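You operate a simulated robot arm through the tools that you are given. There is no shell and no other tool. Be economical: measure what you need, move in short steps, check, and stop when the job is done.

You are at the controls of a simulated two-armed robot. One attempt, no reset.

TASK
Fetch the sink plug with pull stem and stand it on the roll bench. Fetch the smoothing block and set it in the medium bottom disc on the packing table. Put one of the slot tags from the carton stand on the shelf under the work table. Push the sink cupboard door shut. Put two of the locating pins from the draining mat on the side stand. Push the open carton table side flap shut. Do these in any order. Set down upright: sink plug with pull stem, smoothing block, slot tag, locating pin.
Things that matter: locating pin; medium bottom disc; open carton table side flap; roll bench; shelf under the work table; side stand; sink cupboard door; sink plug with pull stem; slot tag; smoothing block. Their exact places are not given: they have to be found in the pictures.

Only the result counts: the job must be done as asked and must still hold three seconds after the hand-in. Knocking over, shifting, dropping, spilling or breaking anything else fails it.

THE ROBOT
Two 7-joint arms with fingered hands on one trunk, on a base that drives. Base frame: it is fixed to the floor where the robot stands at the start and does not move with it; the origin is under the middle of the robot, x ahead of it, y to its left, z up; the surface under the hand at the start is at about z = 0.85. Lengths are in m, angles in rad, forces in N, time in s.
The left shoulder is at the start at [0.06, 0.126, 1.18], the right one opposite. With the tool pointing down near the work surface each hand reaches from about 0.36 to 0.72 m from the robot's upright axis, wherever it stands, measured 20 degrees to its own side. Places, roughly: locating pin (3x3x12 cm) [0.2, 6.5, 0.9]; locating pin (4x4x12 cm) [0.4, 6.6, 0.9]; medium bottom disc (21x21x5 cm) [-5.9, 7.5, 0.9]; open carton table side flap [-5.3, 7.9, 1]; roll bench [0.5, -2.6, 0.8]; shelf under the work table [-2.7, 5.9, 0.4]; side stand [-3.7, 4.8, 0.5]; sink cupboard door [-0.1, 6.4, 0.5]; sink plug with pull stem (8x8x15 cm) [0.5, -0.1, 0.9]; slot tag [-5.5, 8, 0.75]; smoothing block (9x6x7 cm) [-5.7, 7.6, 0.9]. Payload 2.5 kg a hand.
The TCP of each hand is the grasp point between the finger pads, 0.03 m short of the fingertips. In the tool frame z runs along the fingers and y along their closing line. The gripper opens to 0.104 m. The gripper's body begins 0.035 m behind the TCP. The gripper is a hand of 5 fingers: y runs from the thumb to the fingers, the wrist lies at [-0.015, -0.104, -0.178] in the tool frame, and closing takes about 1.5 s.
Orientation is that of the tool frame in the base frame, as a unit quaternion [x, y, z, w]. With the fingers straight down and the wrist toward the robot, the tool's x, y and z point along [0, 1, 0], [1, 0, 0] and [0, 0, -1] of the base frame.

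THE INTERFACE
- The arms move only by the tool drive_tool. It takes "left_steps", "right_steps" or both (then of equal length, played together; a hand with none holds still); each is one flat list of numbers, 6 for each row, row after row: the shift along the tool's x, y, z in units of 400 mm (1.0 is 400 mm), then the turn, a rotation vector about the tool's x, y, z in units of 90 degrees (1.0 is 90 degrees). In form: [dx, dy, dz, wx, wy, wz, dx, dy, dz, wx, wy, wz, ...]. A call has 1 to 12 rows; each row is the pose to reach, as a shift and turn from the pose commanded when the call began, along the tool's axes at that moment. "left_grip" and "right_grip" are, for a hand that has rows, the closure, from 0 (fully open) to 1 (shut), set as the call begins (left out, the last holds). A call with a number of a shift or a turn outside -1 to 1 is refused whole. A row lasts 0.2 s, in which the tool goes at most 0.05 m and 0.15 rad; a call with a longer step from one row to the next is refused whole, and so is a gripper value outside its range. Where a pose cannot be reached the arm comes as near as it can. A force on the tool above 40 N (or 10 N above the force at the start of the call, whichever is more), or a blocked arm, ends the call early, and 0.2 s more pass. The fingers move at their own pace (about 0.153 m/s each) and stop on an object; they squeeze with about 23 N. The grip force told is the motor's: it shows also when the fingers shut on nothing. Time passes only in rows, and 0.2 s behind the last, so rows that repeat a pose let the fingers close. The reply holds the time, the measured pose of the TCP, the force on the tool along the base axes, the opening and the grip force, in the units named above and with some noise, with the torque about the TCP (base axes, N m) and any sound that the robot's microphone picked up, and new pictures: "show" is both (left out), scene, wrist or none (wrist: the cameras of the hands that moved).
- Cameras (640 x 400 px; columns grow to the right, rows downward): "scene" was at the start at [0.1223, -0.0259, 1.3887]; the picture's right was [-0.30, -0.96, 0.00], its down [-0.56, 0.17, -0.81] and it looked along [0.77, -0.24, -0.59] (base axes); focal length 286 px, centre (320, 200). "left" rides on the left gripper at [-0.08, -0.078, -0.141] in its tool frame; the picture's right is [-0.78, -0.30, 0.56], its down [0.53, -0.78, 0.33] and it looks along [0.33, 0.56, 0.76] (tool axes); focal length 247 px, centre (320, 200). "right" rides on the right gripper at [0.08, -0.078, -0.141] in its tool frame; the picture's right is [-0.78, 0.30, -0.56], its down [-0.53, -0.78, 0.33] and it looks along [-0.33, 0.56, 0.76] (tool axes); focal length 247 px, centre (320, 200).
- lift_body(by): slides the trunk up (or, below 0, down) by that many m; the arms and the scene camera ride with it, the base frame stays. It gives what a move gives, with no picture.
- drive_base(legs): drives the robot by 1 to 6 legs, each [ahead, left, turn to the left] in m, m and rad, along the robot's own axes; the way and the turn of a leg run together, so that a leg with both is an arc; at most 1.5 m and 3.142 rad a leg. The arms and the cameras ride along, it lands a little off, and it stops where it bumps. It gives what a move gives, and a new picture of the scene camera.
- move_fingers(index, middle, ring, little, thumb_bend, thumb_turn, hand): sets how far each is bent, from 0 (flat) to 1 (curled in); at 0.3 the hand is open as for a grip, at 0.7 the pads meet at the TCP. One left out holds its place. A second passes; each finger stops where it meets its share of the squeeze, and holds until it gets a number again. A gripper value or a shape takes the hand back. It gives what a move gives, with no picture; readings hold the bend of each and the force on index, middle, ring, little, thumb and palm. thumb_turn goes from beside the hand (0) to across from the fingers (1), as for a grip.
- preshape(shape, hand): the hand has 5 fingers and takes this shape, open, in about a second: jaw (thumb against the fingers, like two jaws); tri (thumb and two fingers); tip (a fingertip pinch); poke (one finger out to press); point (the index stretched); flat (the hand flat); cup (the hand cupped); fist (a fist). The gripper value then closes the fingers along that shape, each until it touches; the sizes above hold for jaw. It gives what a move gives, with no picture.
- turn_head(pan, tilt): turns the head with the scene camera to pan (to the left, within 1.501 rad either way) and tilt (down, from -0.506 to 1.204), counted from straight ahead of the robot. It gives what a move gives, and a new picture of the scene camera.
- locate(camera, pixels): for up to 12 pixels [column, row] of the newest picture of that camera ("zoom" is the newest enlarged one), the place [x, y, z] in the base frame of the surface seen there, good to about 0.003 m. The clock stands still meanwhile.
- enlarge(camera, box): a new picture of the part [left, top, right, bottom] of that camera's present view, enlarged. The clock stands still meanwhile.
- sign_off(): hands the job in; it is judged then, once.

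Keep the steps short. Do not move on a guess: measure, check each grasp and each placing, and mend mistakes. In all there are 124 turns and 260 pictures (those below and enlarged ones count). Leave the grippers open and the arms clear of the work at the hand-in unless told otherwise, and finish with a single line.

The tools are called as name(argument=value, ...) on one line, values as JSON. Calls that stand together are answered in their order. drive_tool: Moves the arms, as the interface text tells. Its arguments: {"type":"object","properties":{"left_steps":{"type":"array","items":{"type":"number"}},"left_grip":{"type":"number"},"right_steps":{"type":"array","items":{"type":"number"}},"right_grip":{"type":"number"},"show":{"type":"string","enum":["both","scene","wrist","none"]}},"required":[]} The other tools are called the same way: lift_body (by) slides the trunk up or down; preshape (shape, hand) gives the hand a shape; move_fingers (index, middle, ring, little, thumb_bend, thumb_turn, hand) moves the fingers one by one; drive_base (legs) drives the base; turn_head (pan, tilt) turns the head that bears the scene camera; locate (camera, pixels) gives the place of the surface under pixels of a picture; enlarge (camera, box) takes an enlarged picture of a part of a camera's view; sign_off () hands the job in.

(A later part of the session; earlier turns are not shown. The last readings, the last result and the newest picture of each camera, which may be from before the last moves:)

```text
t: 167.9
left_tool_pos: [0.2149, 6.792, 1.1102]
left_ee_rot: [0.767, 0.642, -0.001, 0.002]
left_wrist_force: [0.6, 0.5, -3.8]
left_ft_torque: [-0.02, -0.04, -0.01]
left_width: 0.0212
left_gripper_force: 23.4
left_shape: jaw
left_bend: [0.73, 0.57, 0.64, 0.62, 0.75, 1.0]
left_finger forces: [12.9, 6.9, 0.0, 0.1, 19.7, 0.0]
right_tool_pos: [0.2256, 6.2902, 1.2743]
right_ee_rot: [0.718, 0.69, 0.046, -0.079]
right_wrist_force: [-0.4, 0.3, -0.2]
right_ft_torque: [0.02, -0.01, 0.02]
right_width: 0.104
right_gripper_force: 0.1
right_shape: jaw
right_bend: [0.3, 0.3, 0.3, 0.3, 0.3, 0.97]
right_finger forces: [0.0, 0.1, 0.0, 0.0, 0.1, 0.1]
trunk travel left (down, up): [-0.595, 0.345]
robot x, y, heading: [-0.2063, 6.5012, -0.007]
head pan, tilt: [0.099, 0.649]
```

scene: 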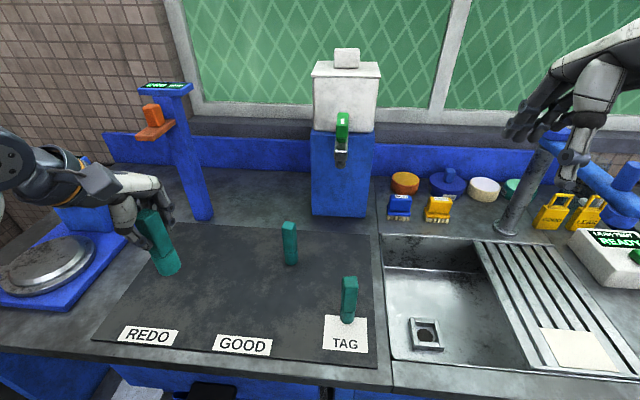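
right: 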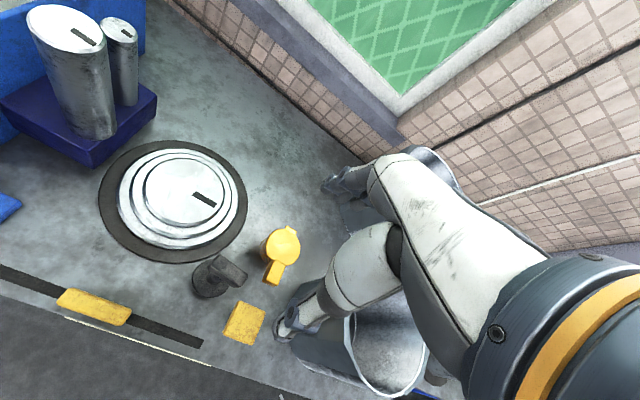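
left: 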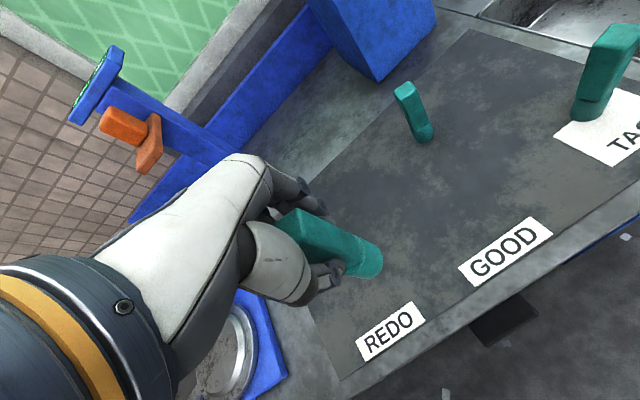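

Pin B hangs clear. I'll bring the right hand level and above pin C with a matching yaw.

drive_tool(right_steps=[0.0539, 0.0084, 0.0869, -0.0028, -0.0165, -0.0194, 0.1078, 0.0168, 0.1738, -0.0057, -0.0329, -0.0388, 0.1617, 0.0252, 0.2607, -0.0085, -0.0494, -0.0582, 0.2156, 0.0336, 0.3476, -0.0114, -0.0658, -0.0777, 0.2695, 0.042, 0.4345, -0.0142, -0.0823, -0.0971, 0.3234, 0.0504, 0.5214, -0.0171, -0.0987, -0.1165, 0.377, 0.0587, 0.608, -0.0199, -0.1152, -0.1359, 0.377, 0.0587, 0.608, -0.0199, -0.1152, -0.1359])

```text
t: 169.7
left_tool_pos: [0.2148, 6.7926, 1.1078]
left_ee_rot: [0.767, 0.642, 0.0, 0.0]
left_wrist_force: [0.1, 0.6, -2.5]
left_ft_torque: [0.02, -0.04, -0.01]
left_width: 0.0215
left_gripper_force: 22.8
left_shape: jaw
left_bend: [0.73, 0.57, 0.64, 0.62, 0.75, 1.0]
left_finger forces: [12.8, 7.1, 0.1, 0.0, 19.7, 0.0]
right_tool_pos: [0.2408, 6.4577, 1.0635]
right_ee_rot: [0.643, 0.766, 0.001, 0.001]
right_wrist_force: [0.1, -0.1, -0.8]
right_ft_torque: [0.0, 0.02, 0.01]
right_width: 0.1039
right_gripper_force: 0.1
right_shape: jaw
right_bend: [0.3, 0.3, 0.3, 0.3, 0.3, 0.97]
right_finger forces: [0.0, 0.0, 0.0, 0.0, 0.0, 0.0]
right hand out of reach, approached as far as the arm can: row 7, 8
trunk travel left (down, up): [-0.595, 0.345]
robot x, y, heading: [-0.209, 6.496, -0.002]
head pan, tilt: [0.099, 0.649]
```

scene: 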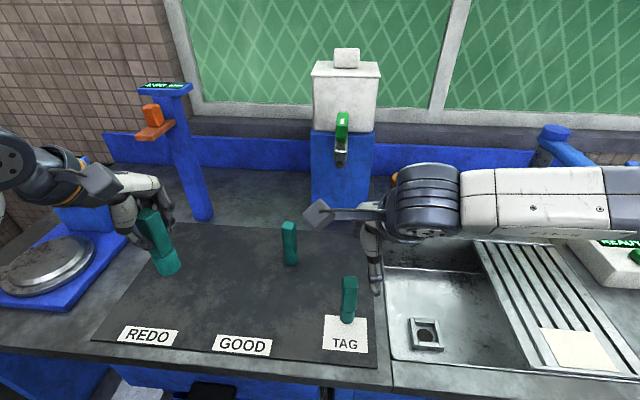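
right: 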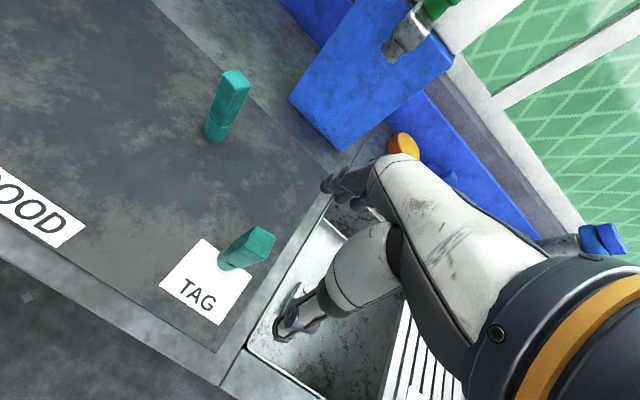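

The right arm is at its inward limit, so I'll shift the base 8 cm left.

drive_base(legs=[[0, 0.08, 0]])

drive_tool(right_steps=[0, 0, 0, 0, 0, 0], show="wrist")

```text
t: 170.7
left_tool_pos: [0.2156, 6.8717, 1.1095]
left_ee_rot: [0.767, 0.642, 0.0, 0.001]
left_wrist_force: [-0.7, 0.8, -3.7]
left_ft_torque: [-0.03, 0.02, -0.02]
left_width: 0.0215
left_gripper_force: 22.8
left_shape: jaw
left_bend: [0.73, 0.57, 0.64, 0.62, 0.75, 1.0]
left_finger forces: [12.7, 7.0, 0.0, 0.0, 19.7, 0.0]
right_tool_pos: [0.2413, 6.5391, 1.0645]
right_ee_rot: [0.643, 0.765, 0.001, 0.001]
right_wrist_force: [-0.1, 0.7, 0.1]
right_ft_torque: [-0.03, 0.02, -0.01]
right_width: 0.1038
right_gripper_force: 0.0
right_shape: jaw
right_bend: [0.3, 0.3, 0.3, 0.3, 0.3, 0.97]
right_finger forces: [0.0, 0.1, 0.1, 0.0, 0.0, 0.1]
trunk travel left (down, up): [-0.595, 0.345]
robot x, y, heading: [-0.2086, 6.5738, -0.002]
head pan, tilt: [0.099, 0.649]
```

scene: 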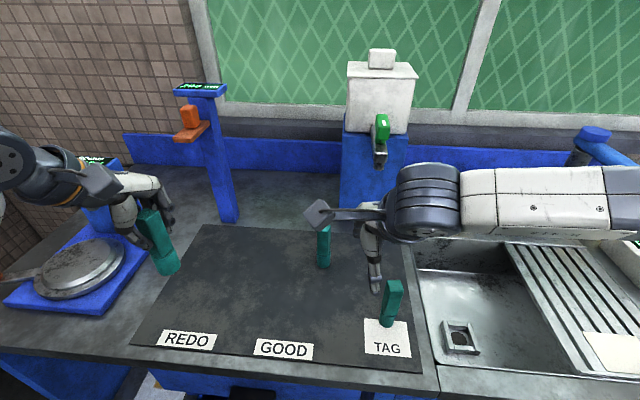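

```text
t: 171.1
left_tool_pos: [0.2145, 6.8727, 1.1086]
left_ee_rot: [0.767, 0.642, -0.001, 0.001]
left_wrist_force: [0.0, 0.2, -3.8]
left_ft_torque: [0.04, 0.04, 0.0]
left_width: 0.0213
left_gripper_force: 22.7
left_shape: jaw
left_bend: [0.73, 0.57, 0.64, 0.62, 0.75, 1.0]
left_finger forces: [12.8, 7.0, 0.0, 0.1, 19.6, 0.1]
right_tool_pos: [0.2408, 6.5375, 1.0635]
right_ee_rot: [0.644, 0.765, 0.001, 0.002]
right_wrist_force: [0.5, 0.6, 0.5]
right_ft_torque: [0.02, 0.0, 0.0]
right_width: 0.1038
right_gripper_force: 0.0
right_shape: jaw
right_bend: [0.3, 0.3, 0.3, 0.3, 0.3, 0.97]
right_finger forces: [0.0, 0.0, 0.1, 0.1, 0.0, 0.0]
trunk travel left (down, up): [-0.595, 0.345]
robot x, y, heading: [-0.2084, 6.5731, -0.002]
head pan, tilt: [0.099, 0.649]
```

right: 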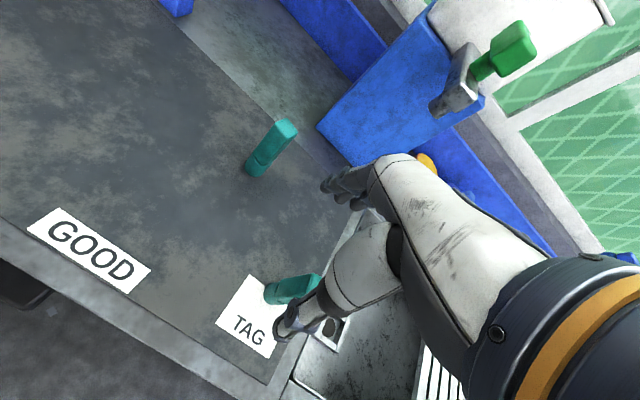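

drive_tool(right_steps=[-0.09, -0.015, 0, 0, 0, 0, -0.172, -0.03, 0, 0, 0, 0, -0.172, -0.03, 0, 0, 0, 0], show="wrist")

```text
t: 171.9
left_tool_pos: [0.2156, 6.8723, 1.1099]
left_ee_rot: [0.767, 0.642, 0.0, 0.0]
left_wrist_force: [0.7, -0.2, -4.2]
left_ft_torque: [-0.02, 0.0, -0.03]
left_width: 0.0213
left_gripper_force: 23.3
left_shape: jaw
left_bend: [0.73, 0.57, 0.64, 0.62, 0.75, 1.0]
left_finger forces: [12.9, 7.0, 0.0, 0.0, 19.8, 0.1]
right_tool_pos: [0.2401, 6.4676, 1.064]
right_ee_rot: [0.644, 0.765, 0.002, 0.0]
right_wrist_force: [-0.2, 0.2, -0.5]
right_ft_torque: [0.0, 0.01, -0.01]
right_width: 0.104
right_gripper_force: 0.1
right_shape: jaw
right_bend: [0.3, 0.3, 0.3, 0.3, 0.3, 0.97]
right_finger forces: [0.1, 0.1, 0.0, 0.0, 0.1, 0.0]
trunk travel left (down, up): [-0.595, 0.345]
robot x, y, heading: [-0.2067, 6.5757, -0.004]
head pan, tilt: [0.099, 0.649]
```

right: 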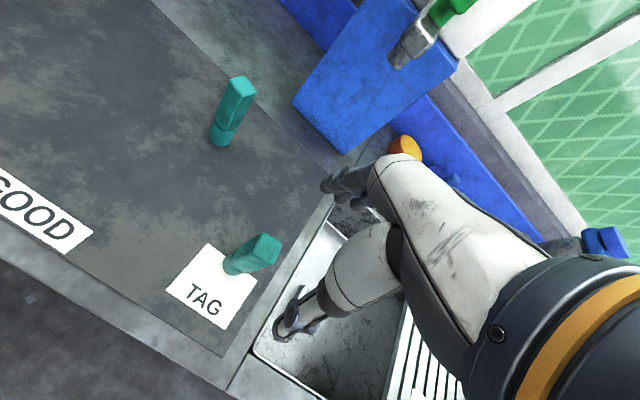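

locate(camera="right", pixels=[[270, 247], [260, 238], [278, 245], [264, 262], [250, 255]])

drive_tool(right_steps=[0.03, 0.018, 0, 0, 0, 0, 0.03, 0.018, 0.09, 0, 0, 0, 0.03, 0.018, 0.18, 0, 0, 0, 0.03, 0.018, 0.26, 0, 0, 0, 0.03, 0.018, 0.285, 0, 0, 0, 0.03, 0.018, 0.285, 0, 0, 0], show="wrist")

```text
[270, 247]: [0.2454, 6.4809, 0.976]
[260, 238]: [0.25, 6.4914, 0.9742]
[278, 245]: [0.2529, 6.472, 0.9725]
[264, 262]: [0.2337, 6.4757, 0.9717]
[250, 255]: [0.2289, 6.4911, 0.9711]
```

```text
t: 173.3
left_tool_pos: [0.2146, 6.8712, 1.1104]
left_ee_rot: [0.767, 0.641, -0.001, 0.0]
left_wrist_force: [-0.2, -0.2, -3.2]
left_ft_torque: [0.0, 0.0, 0.01]
left_width: 0.0214
left_gripper_force: 22.8
left_shape: jaw
left_bend: [0.73, 0.57, 0.64, 0.62, 0.75, 1.0]
left_finger forces: [12.7, 7.0, 0.1, 0.1, 19.7, 0.0]
right_tool_pos: [0.2461, 6.4803, 0.9497]
right_ee_rot: [0.644, 0.765, 0.003, 0.0]
right_wrist_force: [0.7, 0.0, -0.3]
right_ft_torque: [0.01, -0.01, 0.02]
right_width: 0.1039
right_gripper_force: 0.0
right_shape: jaw
right_bend: [0.3, 0.3, 0.3, 0.3, 0.3, 0.97]
right_finger forces: [0.0, 0.1, 0.0, 0.0, 0.0, 0.1]
trunk travel left (down, up): [-0.595, 0.345]
robot x, y, heading: [-0.2055, 6.5769, -0.008]
head pan, tilt: [0.099, 0.649]
```

right: 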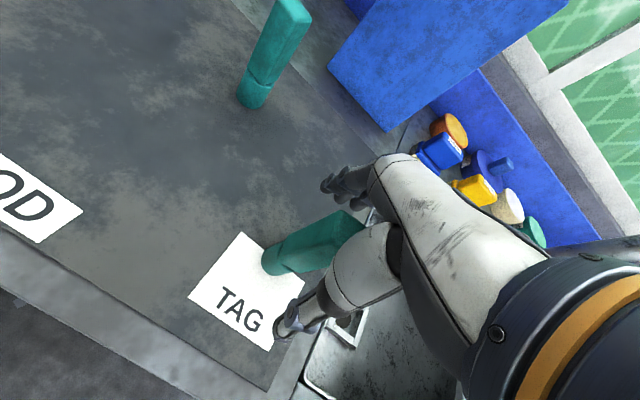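

The right hand is on pin C. I'll close, then lift 0.16 m.

drive_tool(right_steps=[0, 0, 0, 0, 0, 0, 0, 0, 0, 0, 0, 0, 0, 0, 0, 0, 0, 0, 0, 0, 0, 0, 0, 0, 0, 0, 0, 0, 0, 0, 0, 0, 0, 0, 0, 0, 0, 0, 0, 0, 0, 0, 0, 0, 0, 0, 0, 0], right_grip=1, show="none")

drive_tool(right_steps=[0, 0, -0.06, 0, 0, 0, 0, 0, -0.15, 0, 0, 0, 0, 0, -0.26, 0, 0, 0, 0, 0, -0.36, 0, 0, 0, 0, 0, -0.4, 0, 0, 0])

```text
t: 175.1
left_tool_pos: [0.2149, 6.8715, 1.109]
left_ee_rot: [0.767, 0.641, -0.001, 0.001]
left_wrist_force: [0.1, 0.3, -4.0]
left_ft_torque: [0.04, -0.01, -0.01]
left_width: 0.0214
left_gripper_force: 23.0
left_shape: jaw
left_bend: [0.73, 0.57, 0.64, 0.62, 0.75, 1.0]
left_finger forces: [12.8, 7.0, 0.0, 0.0, 19.7, 0.0]
right_tool_pos: [0.2449, 6.4812, 0.9498]
right_ee_rot: [0.644, 0.765, 0.001, 0.0]
right_wrist_force: [-0.4, 0.1, -0.3]
right_ft_torque: [0.0, -0.02, -0.02]
right_width: 0.022
right_gripper_force: 23.2
right_shape: jaw
right_bend: [0.73, 0.57, 0.63, 0.61, 0.75, 1.0]
right_finger forces: [12.3, 7.2, 0.0, 0.0, 19.5, 0.0]
trunk travel left (down, up): [-0.595, 0.345]
robot x, y, heading: [-0.2107, 6.5789, -0.001]
head pan, tilt: [0.099, 0.649]
```

```text
t: 176.3
left_tool_pos: [0.214, 6.8723, 1.1105]
left_ee_rot: [0.767, 0.642, -0.001, 0.001]
left_wrist_force: [-0.3, -0.4, -3.9]
left_ft_torque: [0.0, 0.0, 0.02]
left_width: 0.0211
left_gripper_force: 22.9
left_shape: jaw
left_bend: [0.73, 0.57, 0.64, 0.62, 0.75, 1.0]
left_finger forces: [12.8, 7.1, 0.1, 0.1, 19.8, 0.0]
right_tool_pos: [0.246, 6.4802, 1.1092]
right_ee_rot: [0.643, 0.766, 0.001, 0.001]
right_wrist_force: [-0.1, 0.1, -3.0]
right_ft_torque: [0.05, 0.02, -0.01]
right_width: 0.0217
right_gripper_force: 22.8
right_shape: jaw
right_bend: [0.73, 0.57, 0.63, 0.61, 0.75, 1.0]
right_finger forces: [12.4, 7.0, 0.0, 0.0, 19.4, 0.0]
trunk travel left (down, up): [-0.595, 0.345]
robot x, y, heading: [-0.2082, 6.5766, -0.01]
head pan, tilt: [0.099, 0.649]
```

scene: 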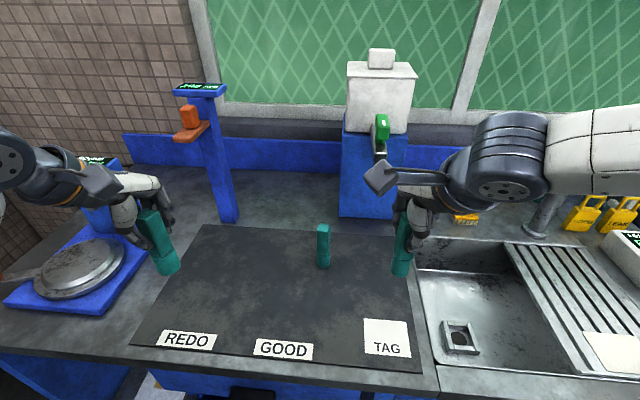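
right: 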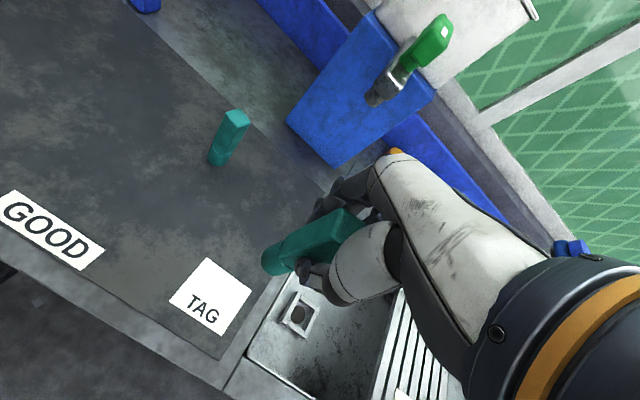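

Both pins are held. I'll raise the trunk 0.12, back out, turn to face -y and drive down the aisle, then face the side stand.

lift_body(by=0.12)

drive_base(legs=[[-0.9, 0, 0], [0, 0, -1.565], [1.1, 0, 0], [1.2, -0.45, 0], [0, 0, -1.0]])

turn_head(pan=-0.5, tilt=0.4)

```text
t: 177.8
left_tool_pos: [0.2154, 6.8725, 1.2294]
left_ee_rot: [0.766, 0.642, -0.001, 0.001]
left_wrist_force: [0.3, -0.4, -3.5]
left_ft_torque: [0.02, -0.04, -0.02]
left_width: 0.021
left_gripper_force: 23.4
left_shape: jaw
left_bend: [0.73, 0.57, 0.64, 0.62, 0.75, 1.0]
left_finger forces: [12.8, 7.0, 0.0, 0.0, 19.7, 0.0]
right_tool_pos: [0.2474, 6.4807, 1.2284]
right_ee_rot: [0.644, 0.765, 0.002, 0.002]
right_wrist_force: [0.1, -0.1, -3.1]
right_ft_torque: [0.01, 0.01, 0.0]
right_width: 0.0219
right_gripper_force: 23.6
right_shape: jaw
right_bend: [0.73, 0.57, 0.63, 0.61, 0.75, 1.0]
right_finger forces: [12.4, 7.0, 0.0, 0.0, 19.4, 0.0]
trunk travel left (down, up): [-0.715, 0.225]
robot x, y, heading: [-0.21, 6.5752, -0.006]
head pan, tilt: [0.099, 0.649]
```

```text
t: 200.2
left_tool_pos: [-1.7821, 3.8118, 1.2293]
left_ee_rot: [0.831, -0.556, -0.001, 0.0]
left_wrist_force: [-0.4, -0.4, -2.5]
left_ft_torque: [-0.02, -0.03, 0.03]
left_width: 0.0214
left_gripper_force: 22.6
left_shape: jaw
left_bend: [0.73, 0.57, 0.64, 0.62, 0.75, 1.0]
left_finger forces: [13.0, 6.6, 0.0, 0.1, 19.4, 0.1]
right_tool_pos: [-2.0187, 4.1244, 1.2286]
right_ee_rot: [0.915, -0.403, 0.0, 0.001]
right_wrist_force: [0.3, -0.7, -3.4]
right_ft_torque: [0.01, 0.01, 0.01]
right_width: 0.0217
right_gripper_force: 23.4
right_shape: jaw
right_bend: [0.73, 0.57, 0.63, 0.61, 0.75, 1.0]
right_finger forces: [12.3, 6.8, 0.0, 0.0, 19.1, 0.0]
trunk travel left (down, up): [-0.715, 0.225]
robot x, y, heading: [-1.5812, 4.2872, -2.58]
head pan, tilt: [0.099, 0.649]
```

scene: 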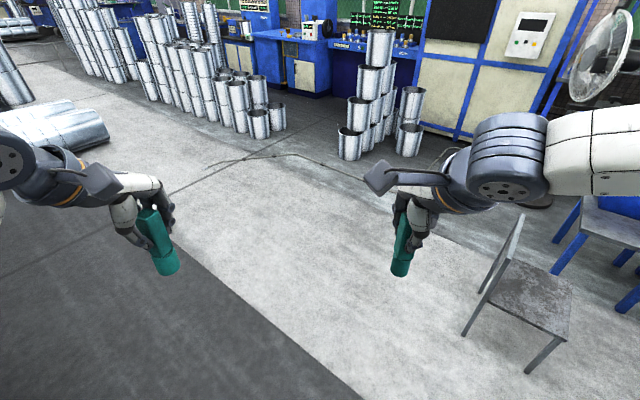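

```text
t: 201.2
left_tool_pos: [-1.7814, 3.811, 1.2294]
left_ee_rot: [0.832, -0.555, 0.0, -0.001]
left_wrist_force: [0.7, 0.5, -3.2]
left_ft_torque: [-0.01, -0.02, -0.01]
left_width: 0.0212
left_gripper_force: 23.8
left_shape: jaw
left_bend: [0.73, 0.57, 0.64, 0.62, 0.75, 1.0]
left_finger forces: [13.0, 6.6, 0.0, 0.0, 19.4, 0.0]
right_tool_pos: [-2.0197, 4.1243, 1.2289]
right_ee_rot: [0.915, -0.403, 0.0, 0.003]
right_wrist_force: [-0.2, -1.3, -3.0]
right_ft_torque: [0.0, 0.05, 0.0]
right_width: 0.0218
right_gripper_force: 23.2
right_shape: jaw
right_bend: [0.73, 0.57, 0.63, 0.61, 0.75, 1.0]
right_finger forces: [12.4, 6.9, 0.1, 0.0, 19.1, 0.0]
trunk travel left (down, up): [-0.715, 0.225]
robot x, y, heading: [-1.5851, 4.2922, -2.578]
head pan, tilt: [-0.499, 0.4]
```

scene: 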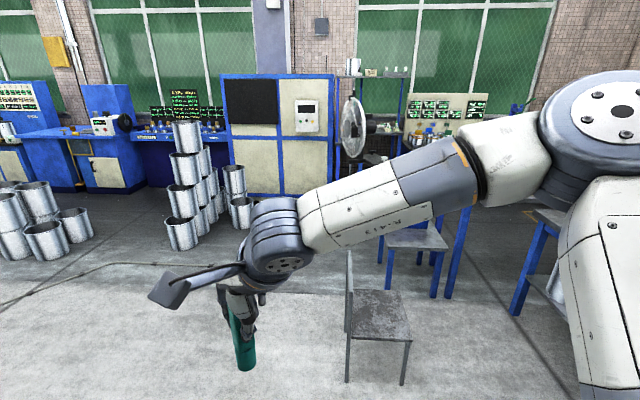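

locate(camera="scene", pixels=[[420, 238], [400, 238], [440, 240], [390, 240], [375, 300], [348, 375], [405, 380], [348, 260], [450, 290], [520, 310], [435, 218], [395, 225]])

enlarge(camera="scene", box=[330, 160, 570, 310])

```text
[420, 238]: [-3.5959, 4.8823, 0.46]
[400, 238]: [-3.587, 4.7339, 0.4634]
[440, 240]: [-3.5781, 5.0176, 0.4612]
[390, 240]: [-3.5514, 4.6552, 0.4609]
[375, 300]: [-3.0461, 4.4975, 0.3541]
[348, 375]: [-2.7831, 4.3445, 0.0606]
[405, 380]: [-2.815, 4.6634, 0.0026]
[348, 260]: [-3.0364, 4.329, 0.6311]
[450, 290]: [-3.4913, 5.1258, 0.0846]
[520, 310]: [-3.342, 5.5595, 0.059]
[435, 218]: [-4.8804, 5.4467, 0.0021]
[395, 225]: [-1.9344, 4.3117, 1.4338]
```

```text
2.67 times, centred on (450, 235) of scene
```

zoom: 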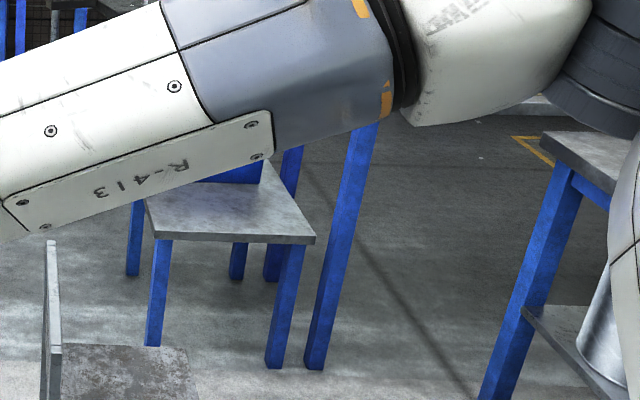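

The side stand top is at z=0.46, front edge x≈-3.55, y 4.65–5.1. A chair stands at x -2.8..-3.1, y 4.33–4.66. I'll approach from the open -y side: turn to face +y, back off, strafe left.

drive_base(legs=[[0, 0, -2.135], [-0.6, 0, 0], [0, 1.1, 0], [0, 1.0, 0]])

turn_head(pan=0, tilt=0.5)

```text
t: 219.6
left_tool_pos: [-3.9757, 4.0638, 1.2302]
left_ee_rot: [0.073, 0.997, 0.0, 0.0]
left_wrist_force: [0.7, 0.3, -3.6]
left_ft_torque: [0.02, 0.0, 0.0]
left_width: 0.0212
left_gripper_force: 22.9
left_shape: jaw
left_bend: [0.73, 0.57, 0.64, 0.62, 0.75, 1.0]
left_finger forces: [13.0, 6.4, 0.0, 0.1, 19.2, 0.0]
right_tool_pos: [-3.5851, 4.1066, 1.2287]
right_ee_rot: [-0.102, 0.995, 0.001, 0.001]
right_wrist_force: [-0.4, -0.2, -3.4]
right_ft_torque: [-0.01, -0.01, -0.03]
right_width: 0.0215
right_gripper_force: 22.9
right_shape: jaw
right_bend: [0.73, 0.57, 0.63, 0.61, 0.75, 1.0]
right_finger forces: [12.3, 6.8, 0.0, 0.1, 18.8, 0.1]
trunk travel left (down, up): [-0.715, 0.225]
robot x, y, heading: [-3.667, 3.6508, 1.597]
head pan, tilt: [-0.499, 0.4]
```

scene: 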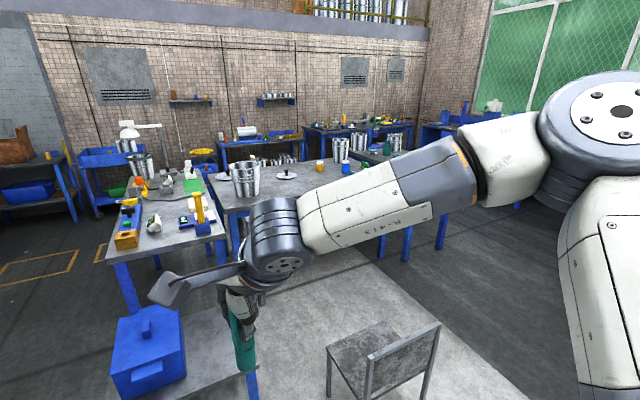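

```text
t: 220.6
left_tool_pos: [-3.9744, 4.0647, 1.2301]
left_ee_rot: [0.073, 0.997, 0.0, 0.002]
left_wrist_force: [0.0, 0.3, -3.0]
left_ft_torque: [0.02, 0.02, 0.0]
left_width: 0.0212
left_gripper_force: 23.2
left_shape: jaw
left_bend: [0.73, 0.57, 0.64, 0.62, 0.75, 1.0]
left_finger forces: [12.9, 6.4, 0.1, 0.1, 19.3, 0.0]
right_tool_pos: [-3.5852, 4.1074, 1.228]
right_ee_rot: [-0.1, 0.995, 0.001, 0.0]
right_wrist_force: [0.0, -0.2, -3.6]
right_ft_torque: [0.02, 0.01, -0.01]
right_width: 0.0216
right_gripper_force: 23.3
right_shape: jaw
right_bend: [0.73, 0.57, 0.63, 0.61, 0.75, 1.0]
right_finger forces: [12.4, 6.7, 0.1, 0.1, 18.8, 0.1]
trunk travel left (down, up): [-0.715, 0.225]
robot x, y, heading: [-3.669, 3.6523, 1.596]
head pan, tilt: [0.0, 0.499]
```

scene: 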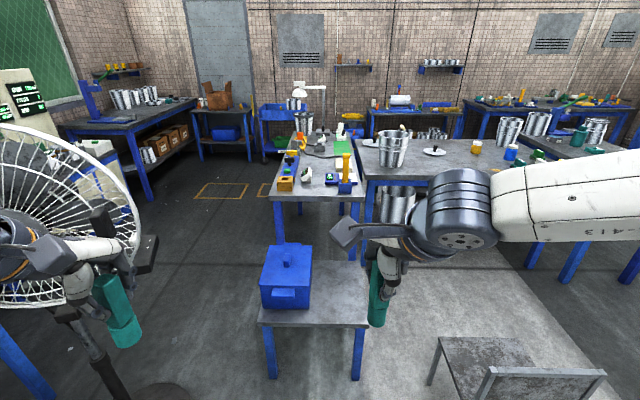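

The pedestal fan is close to my left hand. I'll measure it and the stand top.

locate(camera="scene", pixels=[[60, 160], [130, 200], [20, 290], [95, 360], [120, 250], [325, 275], [345, 300], [270, 310], [365, 320], [305, 310], [285, 270], [350, 265]])

enlarge(camera="scene", box=[0, 180, 400, 400])

```text
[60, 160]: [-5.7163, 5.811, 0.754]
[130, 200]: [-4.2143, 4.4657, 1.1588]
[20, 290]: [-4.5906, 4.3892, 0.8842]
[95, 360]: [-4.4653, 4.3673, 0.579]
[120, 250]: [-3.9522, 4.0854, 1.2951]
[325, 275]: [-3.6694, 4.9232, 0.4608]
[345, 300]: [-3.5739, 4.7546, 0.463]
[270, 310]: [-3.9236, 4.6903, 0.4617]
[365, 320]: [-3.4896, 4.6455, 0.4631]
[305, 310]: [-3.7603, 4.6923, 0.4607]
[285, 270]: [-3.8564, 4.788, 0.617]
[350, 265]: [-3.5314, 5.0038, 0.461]
```

```text
1.60 times, centred on (200, 290) of scene
```

zoom: 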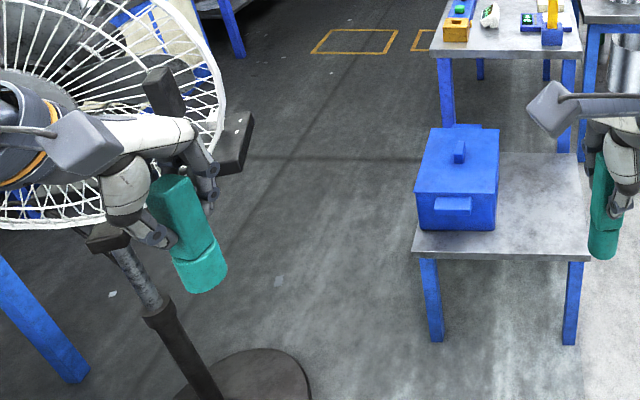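

The fan cage edge is at (-4.21,4.47). I'll tuck the left hand inward 14 cm, shift the base 8 cm right, and look at the left elbow against the fan.

drive_tool(left_steps=[-0.09, 0.013, 0, 0, 0, 0, -0.18, 0.026, 0, 0, 0, 0, -0.27, 0.039, 0, 0, 0, 0, -0.346, 0.051, 0, 0, 0, 0], show="none")

drive_base(legs=[[0, -0.08, -0.025]])

turn_head(pan=0.8, tilt=0.5)

```text
t: 221.6
left_tool_pos: [-3.8346, 4.0648, 1.2295]
left_ee_rot: [0.073, 0.997, 0.0, 0.0]
left_wrist_force: [-0.4, -0.1, -3.5]
left_ft_torque: [-0.03, 0.02, 0.01]
left_width: 0.0213
left_gripper_force: 23.0
left_shape: jaw
left_bend: [0.73, 0.57, 0.64, 0.62, 0.75, 1.0]
left_finger forces: [12.7, 6.5, 0.1, 0.1, 19.2, 0.0]
right_tool_pos: [-3.5856, 4.1063, 1.2281]
right_ee_rot: [-0.101, 0.995, 0.002, -0.001]
right_wrist_force: [0.1, 0.7, -3.0]
right_ft_torque: [-0.01, -0.02, 0.01]
right_width: 0.0213
right_gripper_force: 23.0
right_shape: jaw
right_bend: [0.73, 0.57, 0.63, 0.61, 0.75, 1.0]
right_finger forces: [12.3, 6.7, 0.0, 0.0, 18.9, 0.0]
trunk travel left (down, up): [-0.715, 0.225]
robot x, y, heading: [-3.6696, 3.6487, 1.594]
head pan, tilt: [0.0, 0.499]
```

```text
t: 222.6
left_tool_pos: [-3.7447, 4.0688, 1.2315]
left_ee_rot: [0.085, 0.996, 0.0, 0.0]
left_wrist_force: [0.1, -0.4, -3.5]
left_ft_torque: [0.0, -0.04, -0.01]
left_width: 0.0212
left_gripper_force: 22.9
left_shape: jaw
left_bend: [0.73, 0.57, 0.64, 0.62, 0.75, 1.0]
left_finger forces: [12.8, 6.6, 0.0, 0.1, 19.2, 0.0]
right_tool_pos: [-3.4925, 4.1063, 1.2292]
right_ee_rot: [-0.089, 0.996, 0.002, -0.002]
right_wrist_force: [0.5, 0.5, -4.2]
right_ft_torque: [0.0, 0.0, 0.0]
right_width: 0.0217
right_gripper_force: 23.1
right_shape: jaw
right_bend: [0.73, 0.57, 0.63, 0.61, 0.75, 1.0]
right_finger forces: [12.2, 6.7, 0.0, 0.0, 18.8, 0.0]
trunk travel left (down, up): [-0.715, 0.225]
robot x, y, heading: [-3.5917, 3.6529, 1.568]
head pan, tilt: [0.0, 0.499]
```

scene: 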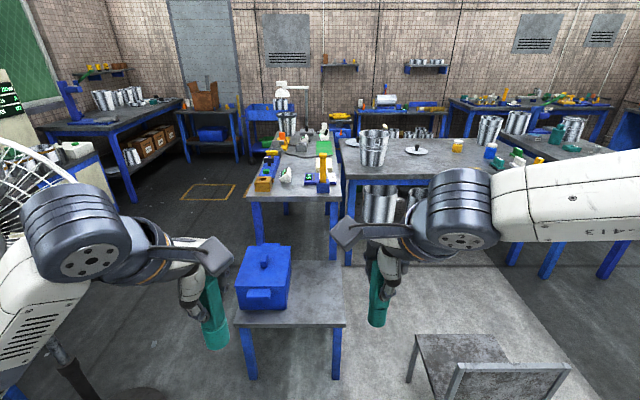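

```text
t: 223.7
left_tool_pos: [-3.7441, 4.0688, 1.2309]
left_ee_rot: [0.085, 0.996, 0.0, 0.001]
left_wrist_force: [0.2, -0.5, -3.3]
left_ft_torque: [0.01, 0.0, 0.0]
left_width: 0.0209
left_gripper_force: 23.0
left_shape: jaw
left_bend: [0.73, 0.57, 0.64, 0.62, 0.75, 1.0]
left_finger forces: [12.7, 6.5, 0.0, 0.1, 19.2, 0.1]
right_tool_pos: [-3.4935, 4.1061, 1.2279]
right_ee_rot: [-0.088, 0.996, 0.002, 0.001]
right_wrist_force: [-0.3, 0.2, -3.5]
right_ft_torque: [0.0, 0.0, -0.01]
right_width: 0.0219
right_gripper_force: 23.2
right_shape: jaw
right_bend: [0.73, 0.57, 0.63, 0.61, 0.75, 1.0]
right_finger forces: [12.4, 6.7, 0.1, 0.0, 19.0, 0.0]
trunk travel left (down, up): [-0.715, 0.225]
robot x, y, heading: [-3.5878, 3.6514, 1.57]
head pan, tilt: [0.799, 0.499]
```

scene: 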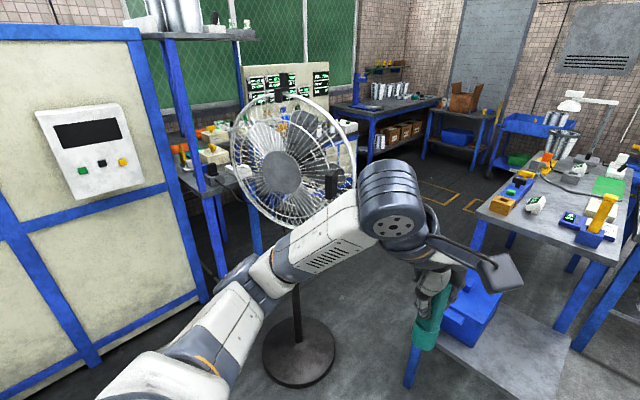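

locate(camera="scene", pixels=[[240, 285], [215, 290], [325, 230], [350, 215], [330, 185], [250, 300], [300, 360], [280, 165], [355, 170], [390, 220]])

```text
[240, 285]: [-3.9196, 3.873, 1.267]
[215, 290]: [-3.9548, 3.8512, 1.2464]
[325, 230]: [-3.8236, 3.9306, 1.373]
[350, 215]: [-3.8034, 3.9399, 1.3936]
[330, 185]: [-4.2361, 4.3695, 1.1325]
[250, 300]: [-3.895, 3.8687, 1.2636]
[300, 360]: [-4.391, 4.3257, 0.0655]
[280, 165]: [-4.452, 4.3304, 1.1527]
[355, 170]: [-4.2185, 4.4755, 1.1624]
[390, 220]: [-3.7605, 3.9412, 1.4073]
```

The elbow clears the fan cage by about 0.19 m. I'll drive ahead 0.6 m and look down at the stand and chair.

drive_base(legs=[[0.6, 0.03, 0]])

turn_head(pan=-0.4, tilt=0.85)

```text
t: 227.1
left_tool_pos: [-3.7761, 4.6705, 1.2294]
left_ee_rot: [0.085, 0.996, 0.0, 0.0]
left_wrist_force: [0.4, -0.3, -3.0]
left_ft_torque: [-0.04, -0.01, 0.03]
left_width: 0.0213
left_gripper_force: 22.3
left_shape: jaw
left_bend: [0.73, 0.57, 0.64, 0.62, 0.75, 1.0]
left_finger forces: [12.8, 6.6, 0.0, 0.0, 19.2, 0.1]
right_tool_pos: [-3.5249, 4.7062, 1.2291]
right_ee_rot: [-0.09, 0.996, 0.002, 0.0]
right_wrist_force: [0.5, -0.6, -3.6]
right_ft_torque: [-0.02, -0.01, 0.01]
right_width: 0.0217
right_gripper_force: 22.4
right_shape: jaw
right_bend: [0.73, 0.57, 0.63, 0.61, 0.75, 1.0]
right_finger forces: [12.3, 6.8, 0.1, 0.0, 18.8, 0.0]
trunk travel left (down, up): [-0.715, 0.225]
robot x, y, heading: [-3.6161, 4.2514, 1.572]
head pan, tilt: [0.799, 0.499]
```

scene: 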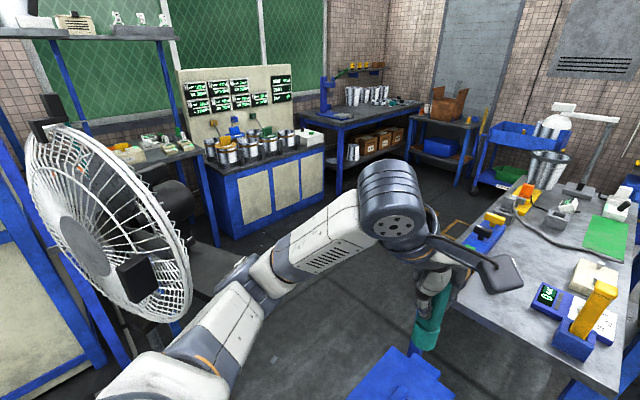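

```text
t: 228.5
left_tool_pos: [-3.7761, 4.6697, 1.2306]
left_ee_rot: [0.084, 0.996, 0.0, 0.001]
left_wrist_force: [-1.1, 0.5, -2.8]
left_ft_torque: [-0.03, 0.03, 0.01]
left_width: 0.0211
left_gripper_force: 22.8
left_shape: jaw
left_bend: [0.73, 0.57, 0.64, 0.62, 0.75, 1.0]
left_finger forces: [12.8, 6.7, 0.1, 0.0, 19.4, 0.0]
right_tool_pos: [-3.5269, 4.7075, 1.2295]
right_ee_rot: [-0.09, 0.996, 0.002, -0.001]
right_wrist_force: [0.0, 0.6, -3.4]
right_ft_torque: [-0.03, -0.03, -0.02]
right_width: 0.0215
right_gripper_force: 23.0
right_shape: jaw
right_bend: [0.73, 0.57, 0.63, 0.61, 0.75, 1.0]
right_finger forces: [12.3, 6.8, 0.0, 0.1, 18.9, 0.1]
trunk travel left (down, up): [-0.715, 0.225]
robot x, y, heading: [-3.6191, 4.2536, 1.572]
head pan, tilt: [-0.4, 0.85]
```

scene: 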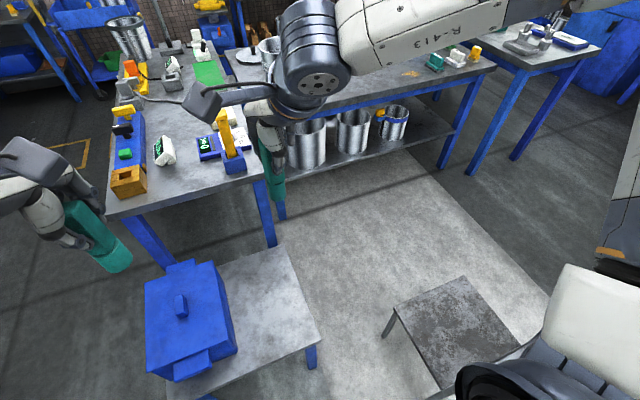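

locate(camera="scene", pixels=[[397, 312], [440, 380], [500, 345], [520, 385], [545, 380], [560, 360], [580, 300], [275, 300], [230, 290], [316, 342], [285, 250], [235, 345]])

turn_head(pan=-1.0, tilt=0.9)

```text
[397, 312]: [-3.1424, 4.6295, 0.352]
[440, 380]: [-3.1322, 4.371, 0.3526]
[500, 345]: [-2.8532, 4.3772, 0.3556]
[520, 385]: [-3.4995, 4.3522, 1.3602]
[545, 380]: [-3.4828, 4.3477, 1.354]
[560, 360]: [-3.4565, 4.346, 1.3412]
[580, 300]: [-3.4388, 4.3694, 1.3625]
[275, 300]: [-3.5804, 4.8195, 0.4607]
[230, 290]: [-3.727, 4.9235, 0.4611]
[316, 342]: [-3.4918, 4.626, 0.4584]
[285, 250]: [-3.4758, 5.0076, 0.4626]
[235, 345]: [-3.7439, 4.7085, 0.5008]
```

```text
t: 229.5
left_tool_pos: [-3.7759, 4.6692, 1.2305]
left_ee_rot: [0.085, 0.996, 0.0, 0.001]
left_wrist_force: [-0.6, 0.3, -3.7]
left_ft_torque: [-0.03, -0.02, 0.02]
left_width: 0.0212
left_gripper_force: 22.9
left_shape: jaw
left_bend: [0.73, 0.57, 0.64, 0.62, 0.75, 1.0]
left_finger forces: [12.7, 6.6, 0.0, 0.0, 19.3, 0.1]
right_tool_pos: [-3.5264, 4.7061, 1.2285]
right_ee_rot: [-0.09, 0.996, 0.002, -0.001]
right_wrist_force: [0.1, 0.0, -3.2]
right_ft_torque: [0.0, 0.02, 0.02]
right_width: 0.0217
right_gripper_force: 22.6
right_shape: jaw
right_bend: [0.73, 0.57, 0.63, 0.61, 0.75, 1.0]
right_finger forces: [12.2, 6.7, 0.1, 0.0, 18.8, 0.0]
trunk travel left (down, up): [-0.715, 0.225]
robot x, y, heading: [-3.6219, 4.2542, 1.574]
head pan, tilt: [-1.0, 0.901]
```

scene: 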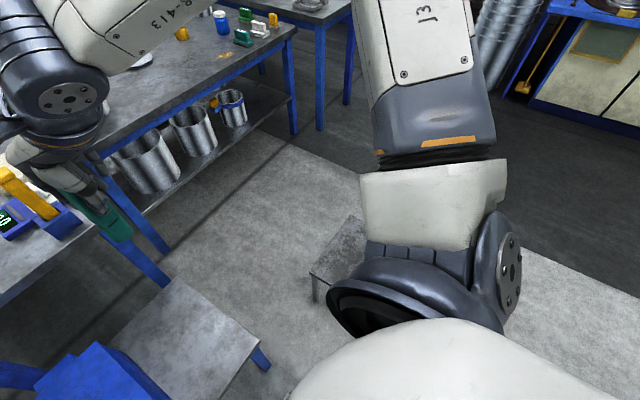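

The chair is at x≥-3.14 and the table edge at y≥5.1. I'll strafe 4.5 cm left, raise the left hand well above the blue box, reach the right hand to y=4.88, then lower the trunk.

drive_base(legs=[[0, 0.045, 0]])

drive_tool(left_steps=[0, 0, -0.1, 0, 0, 0, 0, 0, -0.2, 0, 0, 0, 0, 0, -0.3, 0, 0, 0, 0, 0, -0.375, 0, 0, 0], right_steps=[-0.019, 0.105, 0, 0, 0, 0, -0.038, 0.21, 0, 0, 0, 0, -0.057, 0.314, 0, 0, 0, 0, -0.076, 0.418, 0, 0, 0, 0], show="none")

lift_body(by=-0.4)

turn_head(pan=-0.25, tilt=0.7)

```text
t: 230.4
left_tool_pos: [-3.8219, 4.6697, 1.2299]
left_ee_rot: [0.084, 0.996, 0.0, 0.001]
left_wrist_force: [0.2, -0.4, -3.0]
left_ft_torque: [0.0, -0.02, -0.03]
left_width: 0.0212
left_gripper_force: 22.6
left_shape: jaw
left_bend: [0.73, 0.57, 0.64, 0.62, 0.75, 1.0]
left_finger forces: [12.8, 6.7, 0.0, 0.1, 19.3, 0.1]
right_tool_pos: [-3.572, 4.7063, 1.2283]
right_ee_rot: [-0.09, 0.996, 0.001, 0.0]
right_wrist_force: [-0.4, -0.6, -3.1]
right_ft_torque: [-0.04, -0.01, 0.01]
right_width: 0.0215
right_gripper_force: 23.5
right_shape: jaw
right_bend: [0.73, 0.57, 0.63, 0.61, 0.75, 1.0]
right_finger forces: [12.3, 6.7, 0.0, 0.1, 18.9, 0.0]
trunk travel left (down, up): [-0.715, 0.225]
robot x, y, heading: [-3.6644, 4.2554, 1.574]
head pan, tilt: [-1.0, 0.901]
```

scene: 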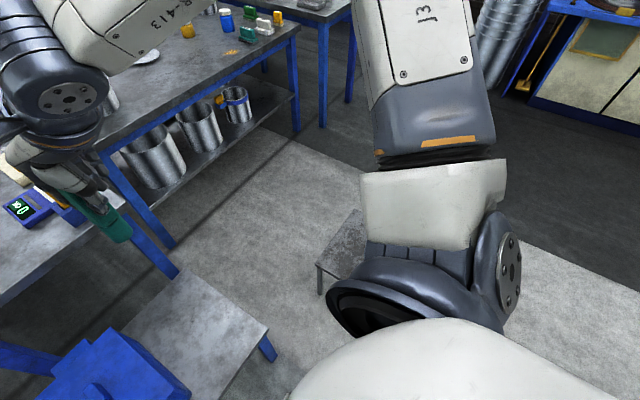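

```text
t: 231.4
left_tool_pos: [-3.8218, 4.6685, 1.3806]
left_ee_rot: [0.084, 0.996, -0.001, 0.001]
left_wrist_force: [-0.9, -0.6, -3.4]
left_ft_torque: [0.01, -0.05, 0.0]
left_width: 0.0212
left_gripper_force: 23.0
left_shape: jaw
left_bend: [0.73, 0.57, 0.64, 0.62, 0.75, 1.0]
left_finger forces: [12.7, 6.5, 0.0, 0.0, 19.2, 0.1]
right_tool_pos: [-3.5441, 4.8352, 1.2285]
right_ee_rot: [-0.09, 0.996, 0.001, -0.001]
right_wrist_force: [0.1, 0.6, -3.4]
right_ft_torque: [0.0, 0.0, 0.0]
right_width: 0.0216
right_gripper_force: 22.8
right_shape: jaw
right_bend: [0.73, 0.57, 0.63, 0.61, 0.75, 1.0]
right_finger forces: [12.3, 6.7, 0.0, 0.0, 19.0, 0.1]
right hand out of reach, approached as far as the arm can: row 3, 4
trunk travel left (down, up): [-0.715, 0.225]
robot x, y, heading: [-3.6607, 4.2529, 1.574]
head pan, tilt: [-1.0, 0.901]
```

```text
t: 235.3
left_tool_pos: [-3.8218, 4.6687, 0.9804]
left_ee_rot: [0.084, 0.996, 0.0, 0.0]
left_wrist_force: [-1.0, -0.1, -3.9]
left_ft_torque: [0.03, 0.0, -0.03]
left_width: 0.0213
left_gripper_force: 23.4
left_shape: jaw
left_bend: [0.73, 0.57, 0.64, 0.62, 0.75, 1.0]
left_finger forces: [12.6, 6.6, 0.0, 0.1, 19.2, 0.0]
right_tool_pos: [-3.5432, 4.8346, 0.8308]
right_ee_rot: [-0.09, 0.996, 0.002, -0.002]
right_wrist_force: [-0.2, -0.8, -3.3]
right_ft_torque: [-0.01, 0.01, 0.01]
right_width: 0.0214
right_gripper_force: 22.9
right_shape: jaw
right_bend: [0.73, 0.57, 0.63, 0.61, 0.75, 1.0]
right_finger forces: [12.3, 6.8, 0.0, 0.0, 18.9, 0.0]
trunk travel left (down, up): [-0.315, 0.625]
robot x, y, heading: [-3.6615, 4.2494, 1.573]
head pan, tilt: [-1.0, 0.901]
```

```text
t: 236.4
left_tool_pos: [-3.8214, 4.6691, 0.9804]
left_ee_rot: [0.085, 0.996, 0.0, 0.002]
left_wrist_force: [-0.4, -0.6, -4.3]
left_ft_torque: [0.02, 0.02, -0.01]
left_width: 0.0211
left_gripper_force: 23.2
left_shape: jaw
left_bend: [0.73, 0.57, 0.64, 0.62, 0.75, 1.0]
left_finger forces: [12.8, 6.7, 0.0, 0.1, 19.2, 0.0]
right_tool_pos: [-3.5444, 4.8342, 0.8293]
right_ee_rot: [-0.09, 0.996, 0.001, -0.002]
right_wrist_force: [-0.3, 0.3, -3.7]
right_ft_torque: [-0.02, 0.01, 0.01]
right_width: 0.0214
right_gripper_force: 23.0
right_shape: jaw
right_bend: [0.73, 0.57, 0.63, 0.61, 0.75, 1.0]
right_finger forces: [12.3, 6.8, 0.0, 0.0, 19.0, 0.1]
trunk travel left (down, up): [-0.315, 0.625]
robot x, y, heading: [-3.6624, 4.2514, 1.573]
head pan, tilt: [-0.25, 0.7]
```

scene: 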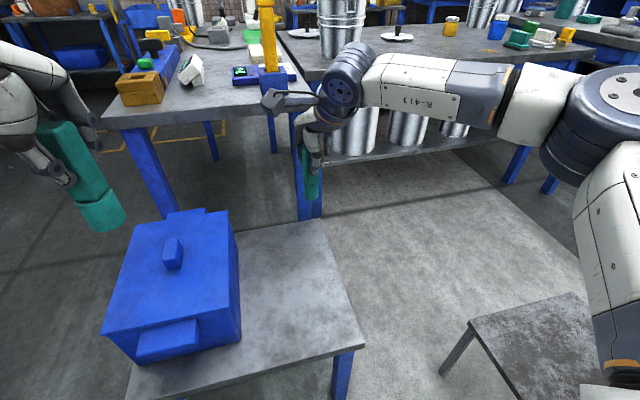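

The right pin hangs above the free part of the stand at (-3.545,4.835). I'll lower the trunk 0.15 and the right arm by 0.115.

lift_body(by=-0.15)

drive_tool(right_steps=[0, 0, 0.1, 0, 0, 0, 0, 0, 0.2, 0, 0, 0, 0, 0, 0.26, 0, 0, 0, 0, 0, 0.28, 0, 0, 0])

```text
t: 238.1
left_tool_pos: [-3.8212, 4.6681, 0.8299]
left_ee_rot: [0.085, 0.996, 0.001, 0.001]
left_wrist_force: [0.1, 0.2, -3.7]
left_ft_torque: [-0.02, -0.01, 0.0]
left_width: 0.0212
left_gripper_force: 22.6
left_shape: jaw
left_bend: [0.73, 0.57, 0.64, 0.62, 0.75, 1.0]
left_finger forces: [12.7, 6.5, 0.1, 0.1, 19.3, 0.1]
right_tool_pos: [-3.5446, 4.8352, 0.6798]
right_ee_rot: [-0.09, 0.996, 0.001, -0.001]
right_wrist_force: [0.6, -0.2, -4.2]
right_ft_torque: [-0.03, 0.02, -0.01]
right_width: 0.0216
right_gripper_force: 23.3
right_shape: jaw
right_bend: [0.73, 0.57, 0.63, 0.61, 0.75, 1.0]
right_finger forces: [12.3, 6.8, 0.0, 0.1, 19.1, 0.1]
trunk travel left (down, up): [-0.165, 0.775]
robot x, y, heading: [-3.6643, 4.2502, 1.572]
head pan, tilt: [-0.25, 0.7]
```

```text
t: 239.1
left_tool_pos: [-3.8225, 4.6698, 0.8305]
left_ee_rot: [0.084, 0.996, 0.0, 0.002]
left_wrist_force: [-0.8, 0.4, -4.9]
left_ft_torque: [0.0, -0.01, -0.01]
left_width: 0.0212
left_gripper_force: 22.7
left_shape: jaw
left_bend: [0.73, 0.57, 0.64, 0.62, 0.75, 1.0]
left_finger forces: [12.6, 6.6, 0.0, 0.0, 19.1, 0.1]
right_tool_pos: [-3.5314, 4.8196, 0.5767]
right_ee_rot: [-0.091, 0.996, 0.002, -0.001]
right_wrist_force: [0.0, -0.8, -4.6]
right_ft_torque: [0.04, 0.0, -0.01]
right_width: 0.0216
right_gripper_force: 22.8
right_shape: jaw
right_bend: [0.73, 0.57, 0.63, 0.61, 0.75, 1.0]
right_finger forces: [12.2, 6.7, 0.1, 0.0, 18.9, 0.1]
right hand out of reach, approached as far as the arm can: row 2, 3, 4
trunk travel left (down, up): [-0.165, 0.775]
robot x, y, heading: [-3.6612, 4.2501, 1.572]
head pan, tilt: [-0.25, 0.7]
```

scene: 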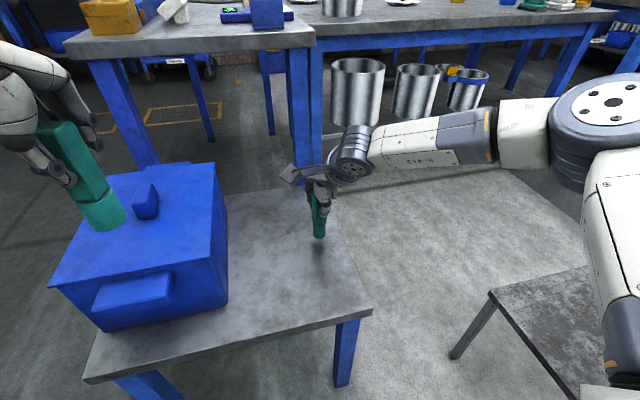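
right: 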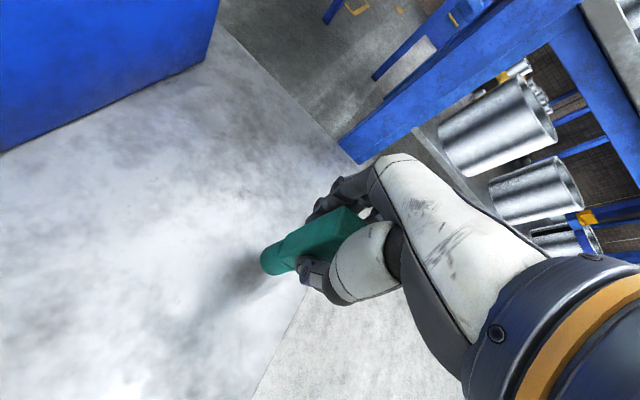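

The pin is 2 cm above the top and 5 cm from the edge. I'll shift the base 4 cm left and lower the trunk 1.6 cm.

drive_base(legs=[[0, 0.04, 0]])

lift_body(by=-0.016)

```text
t: 240.0
left_tool_pos: [-3.8609, 4.6689, 0.8308]
left_ee_rot: [0.086, 0.996, 0.0, 0.002]
left_wrist_force: [0.1, -0.4, -3.8]
left_ft_torque: [-0.01, 0.0, 0.0]
left_width: 0.0211
left_gripper_force: 22.6
left_shape: jaw
left_bend: [0.73, 0.57, 0.64, 0.62, 0.75, 1.0]
left_finger forces: [12.7, 6.6, 0.1, 0.1, 19.2, 0.0]
right_tool_pos: [-3.5717, 4.8201, 0.5762]
right_ee_rot: [-0.09, 0.996, 0.002, -0.001]
right_wrist_force: [0.0, 0.2, -4.2]
right_ft_torque: [0.02, -0.02, -0.01]
right_width: 0.0215
right_gripper_force: 23.2
right_shape: jaw
right_bend: [0.73, 0.57, 0.63, 0.61, 0.75, 1.0]
right_finger forces: [12.1, 6.9, 0.0, 0.0, 18.8, 0.0]
trunk travel left (down, up): [-0.165, 0.775]
robot x, y, heading: [-3.7054, 4.256, 1.574]
head pan, tilt: [-0.25, 0.7]
```

scene: 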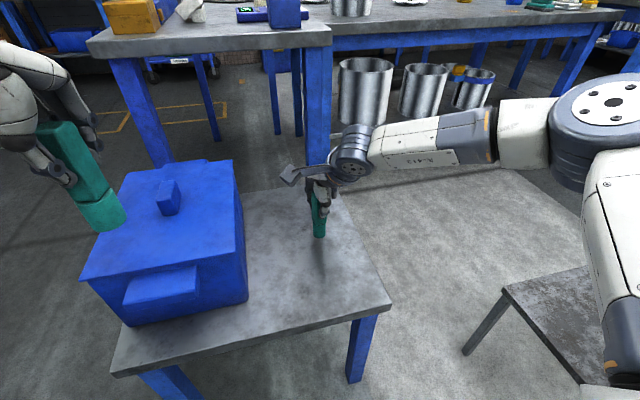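

```text
t: 240.6
left_tool_pos: [-3.8611, 4.6682, 0.8138]
left_ee_rot: [0.085, 0.996, -0.001, 0.0]
left_wrist_force: [0.2, 0.0, -3.6]
left_ft_torque: [0.03, 0.0, 0.01]
left_width: 0.0213
left_gripper_force: 22.6
left_shape: jaw
left_bend: [0.73, 0.57, 0.64, 0.62, 0.75, 1.0]
left_finger forces: [12.8, 6.7, 0.0, 0.1, 19.3, 0.1]
right_tool_pos: [-3.5705, 4.8201, 0.5597]
right_ee_rot: [-0.09, 0.996, 0.001, -0.001]
right_wrist_force: [0.1, -0.2, -3.2]
right_ft_torque: [-0.01, 0.01, 0.03]
right_width: 0.0218
right_gripper_force: 22.8
right_shape: jaw
right_bend: [0.73, 0.57, 0.63, 0.61, 0.75, 1.0]
right_finger forces: [12.1, 6.7, 0.1, 0.0, 18.8, 0.0]
trunk travel left (down, up): [-0.149, 0.791]
robot x, y, heading: [-3.7024, 4.2509, 1.572]
head pan, tilt: [-0.25, 0.7]
```

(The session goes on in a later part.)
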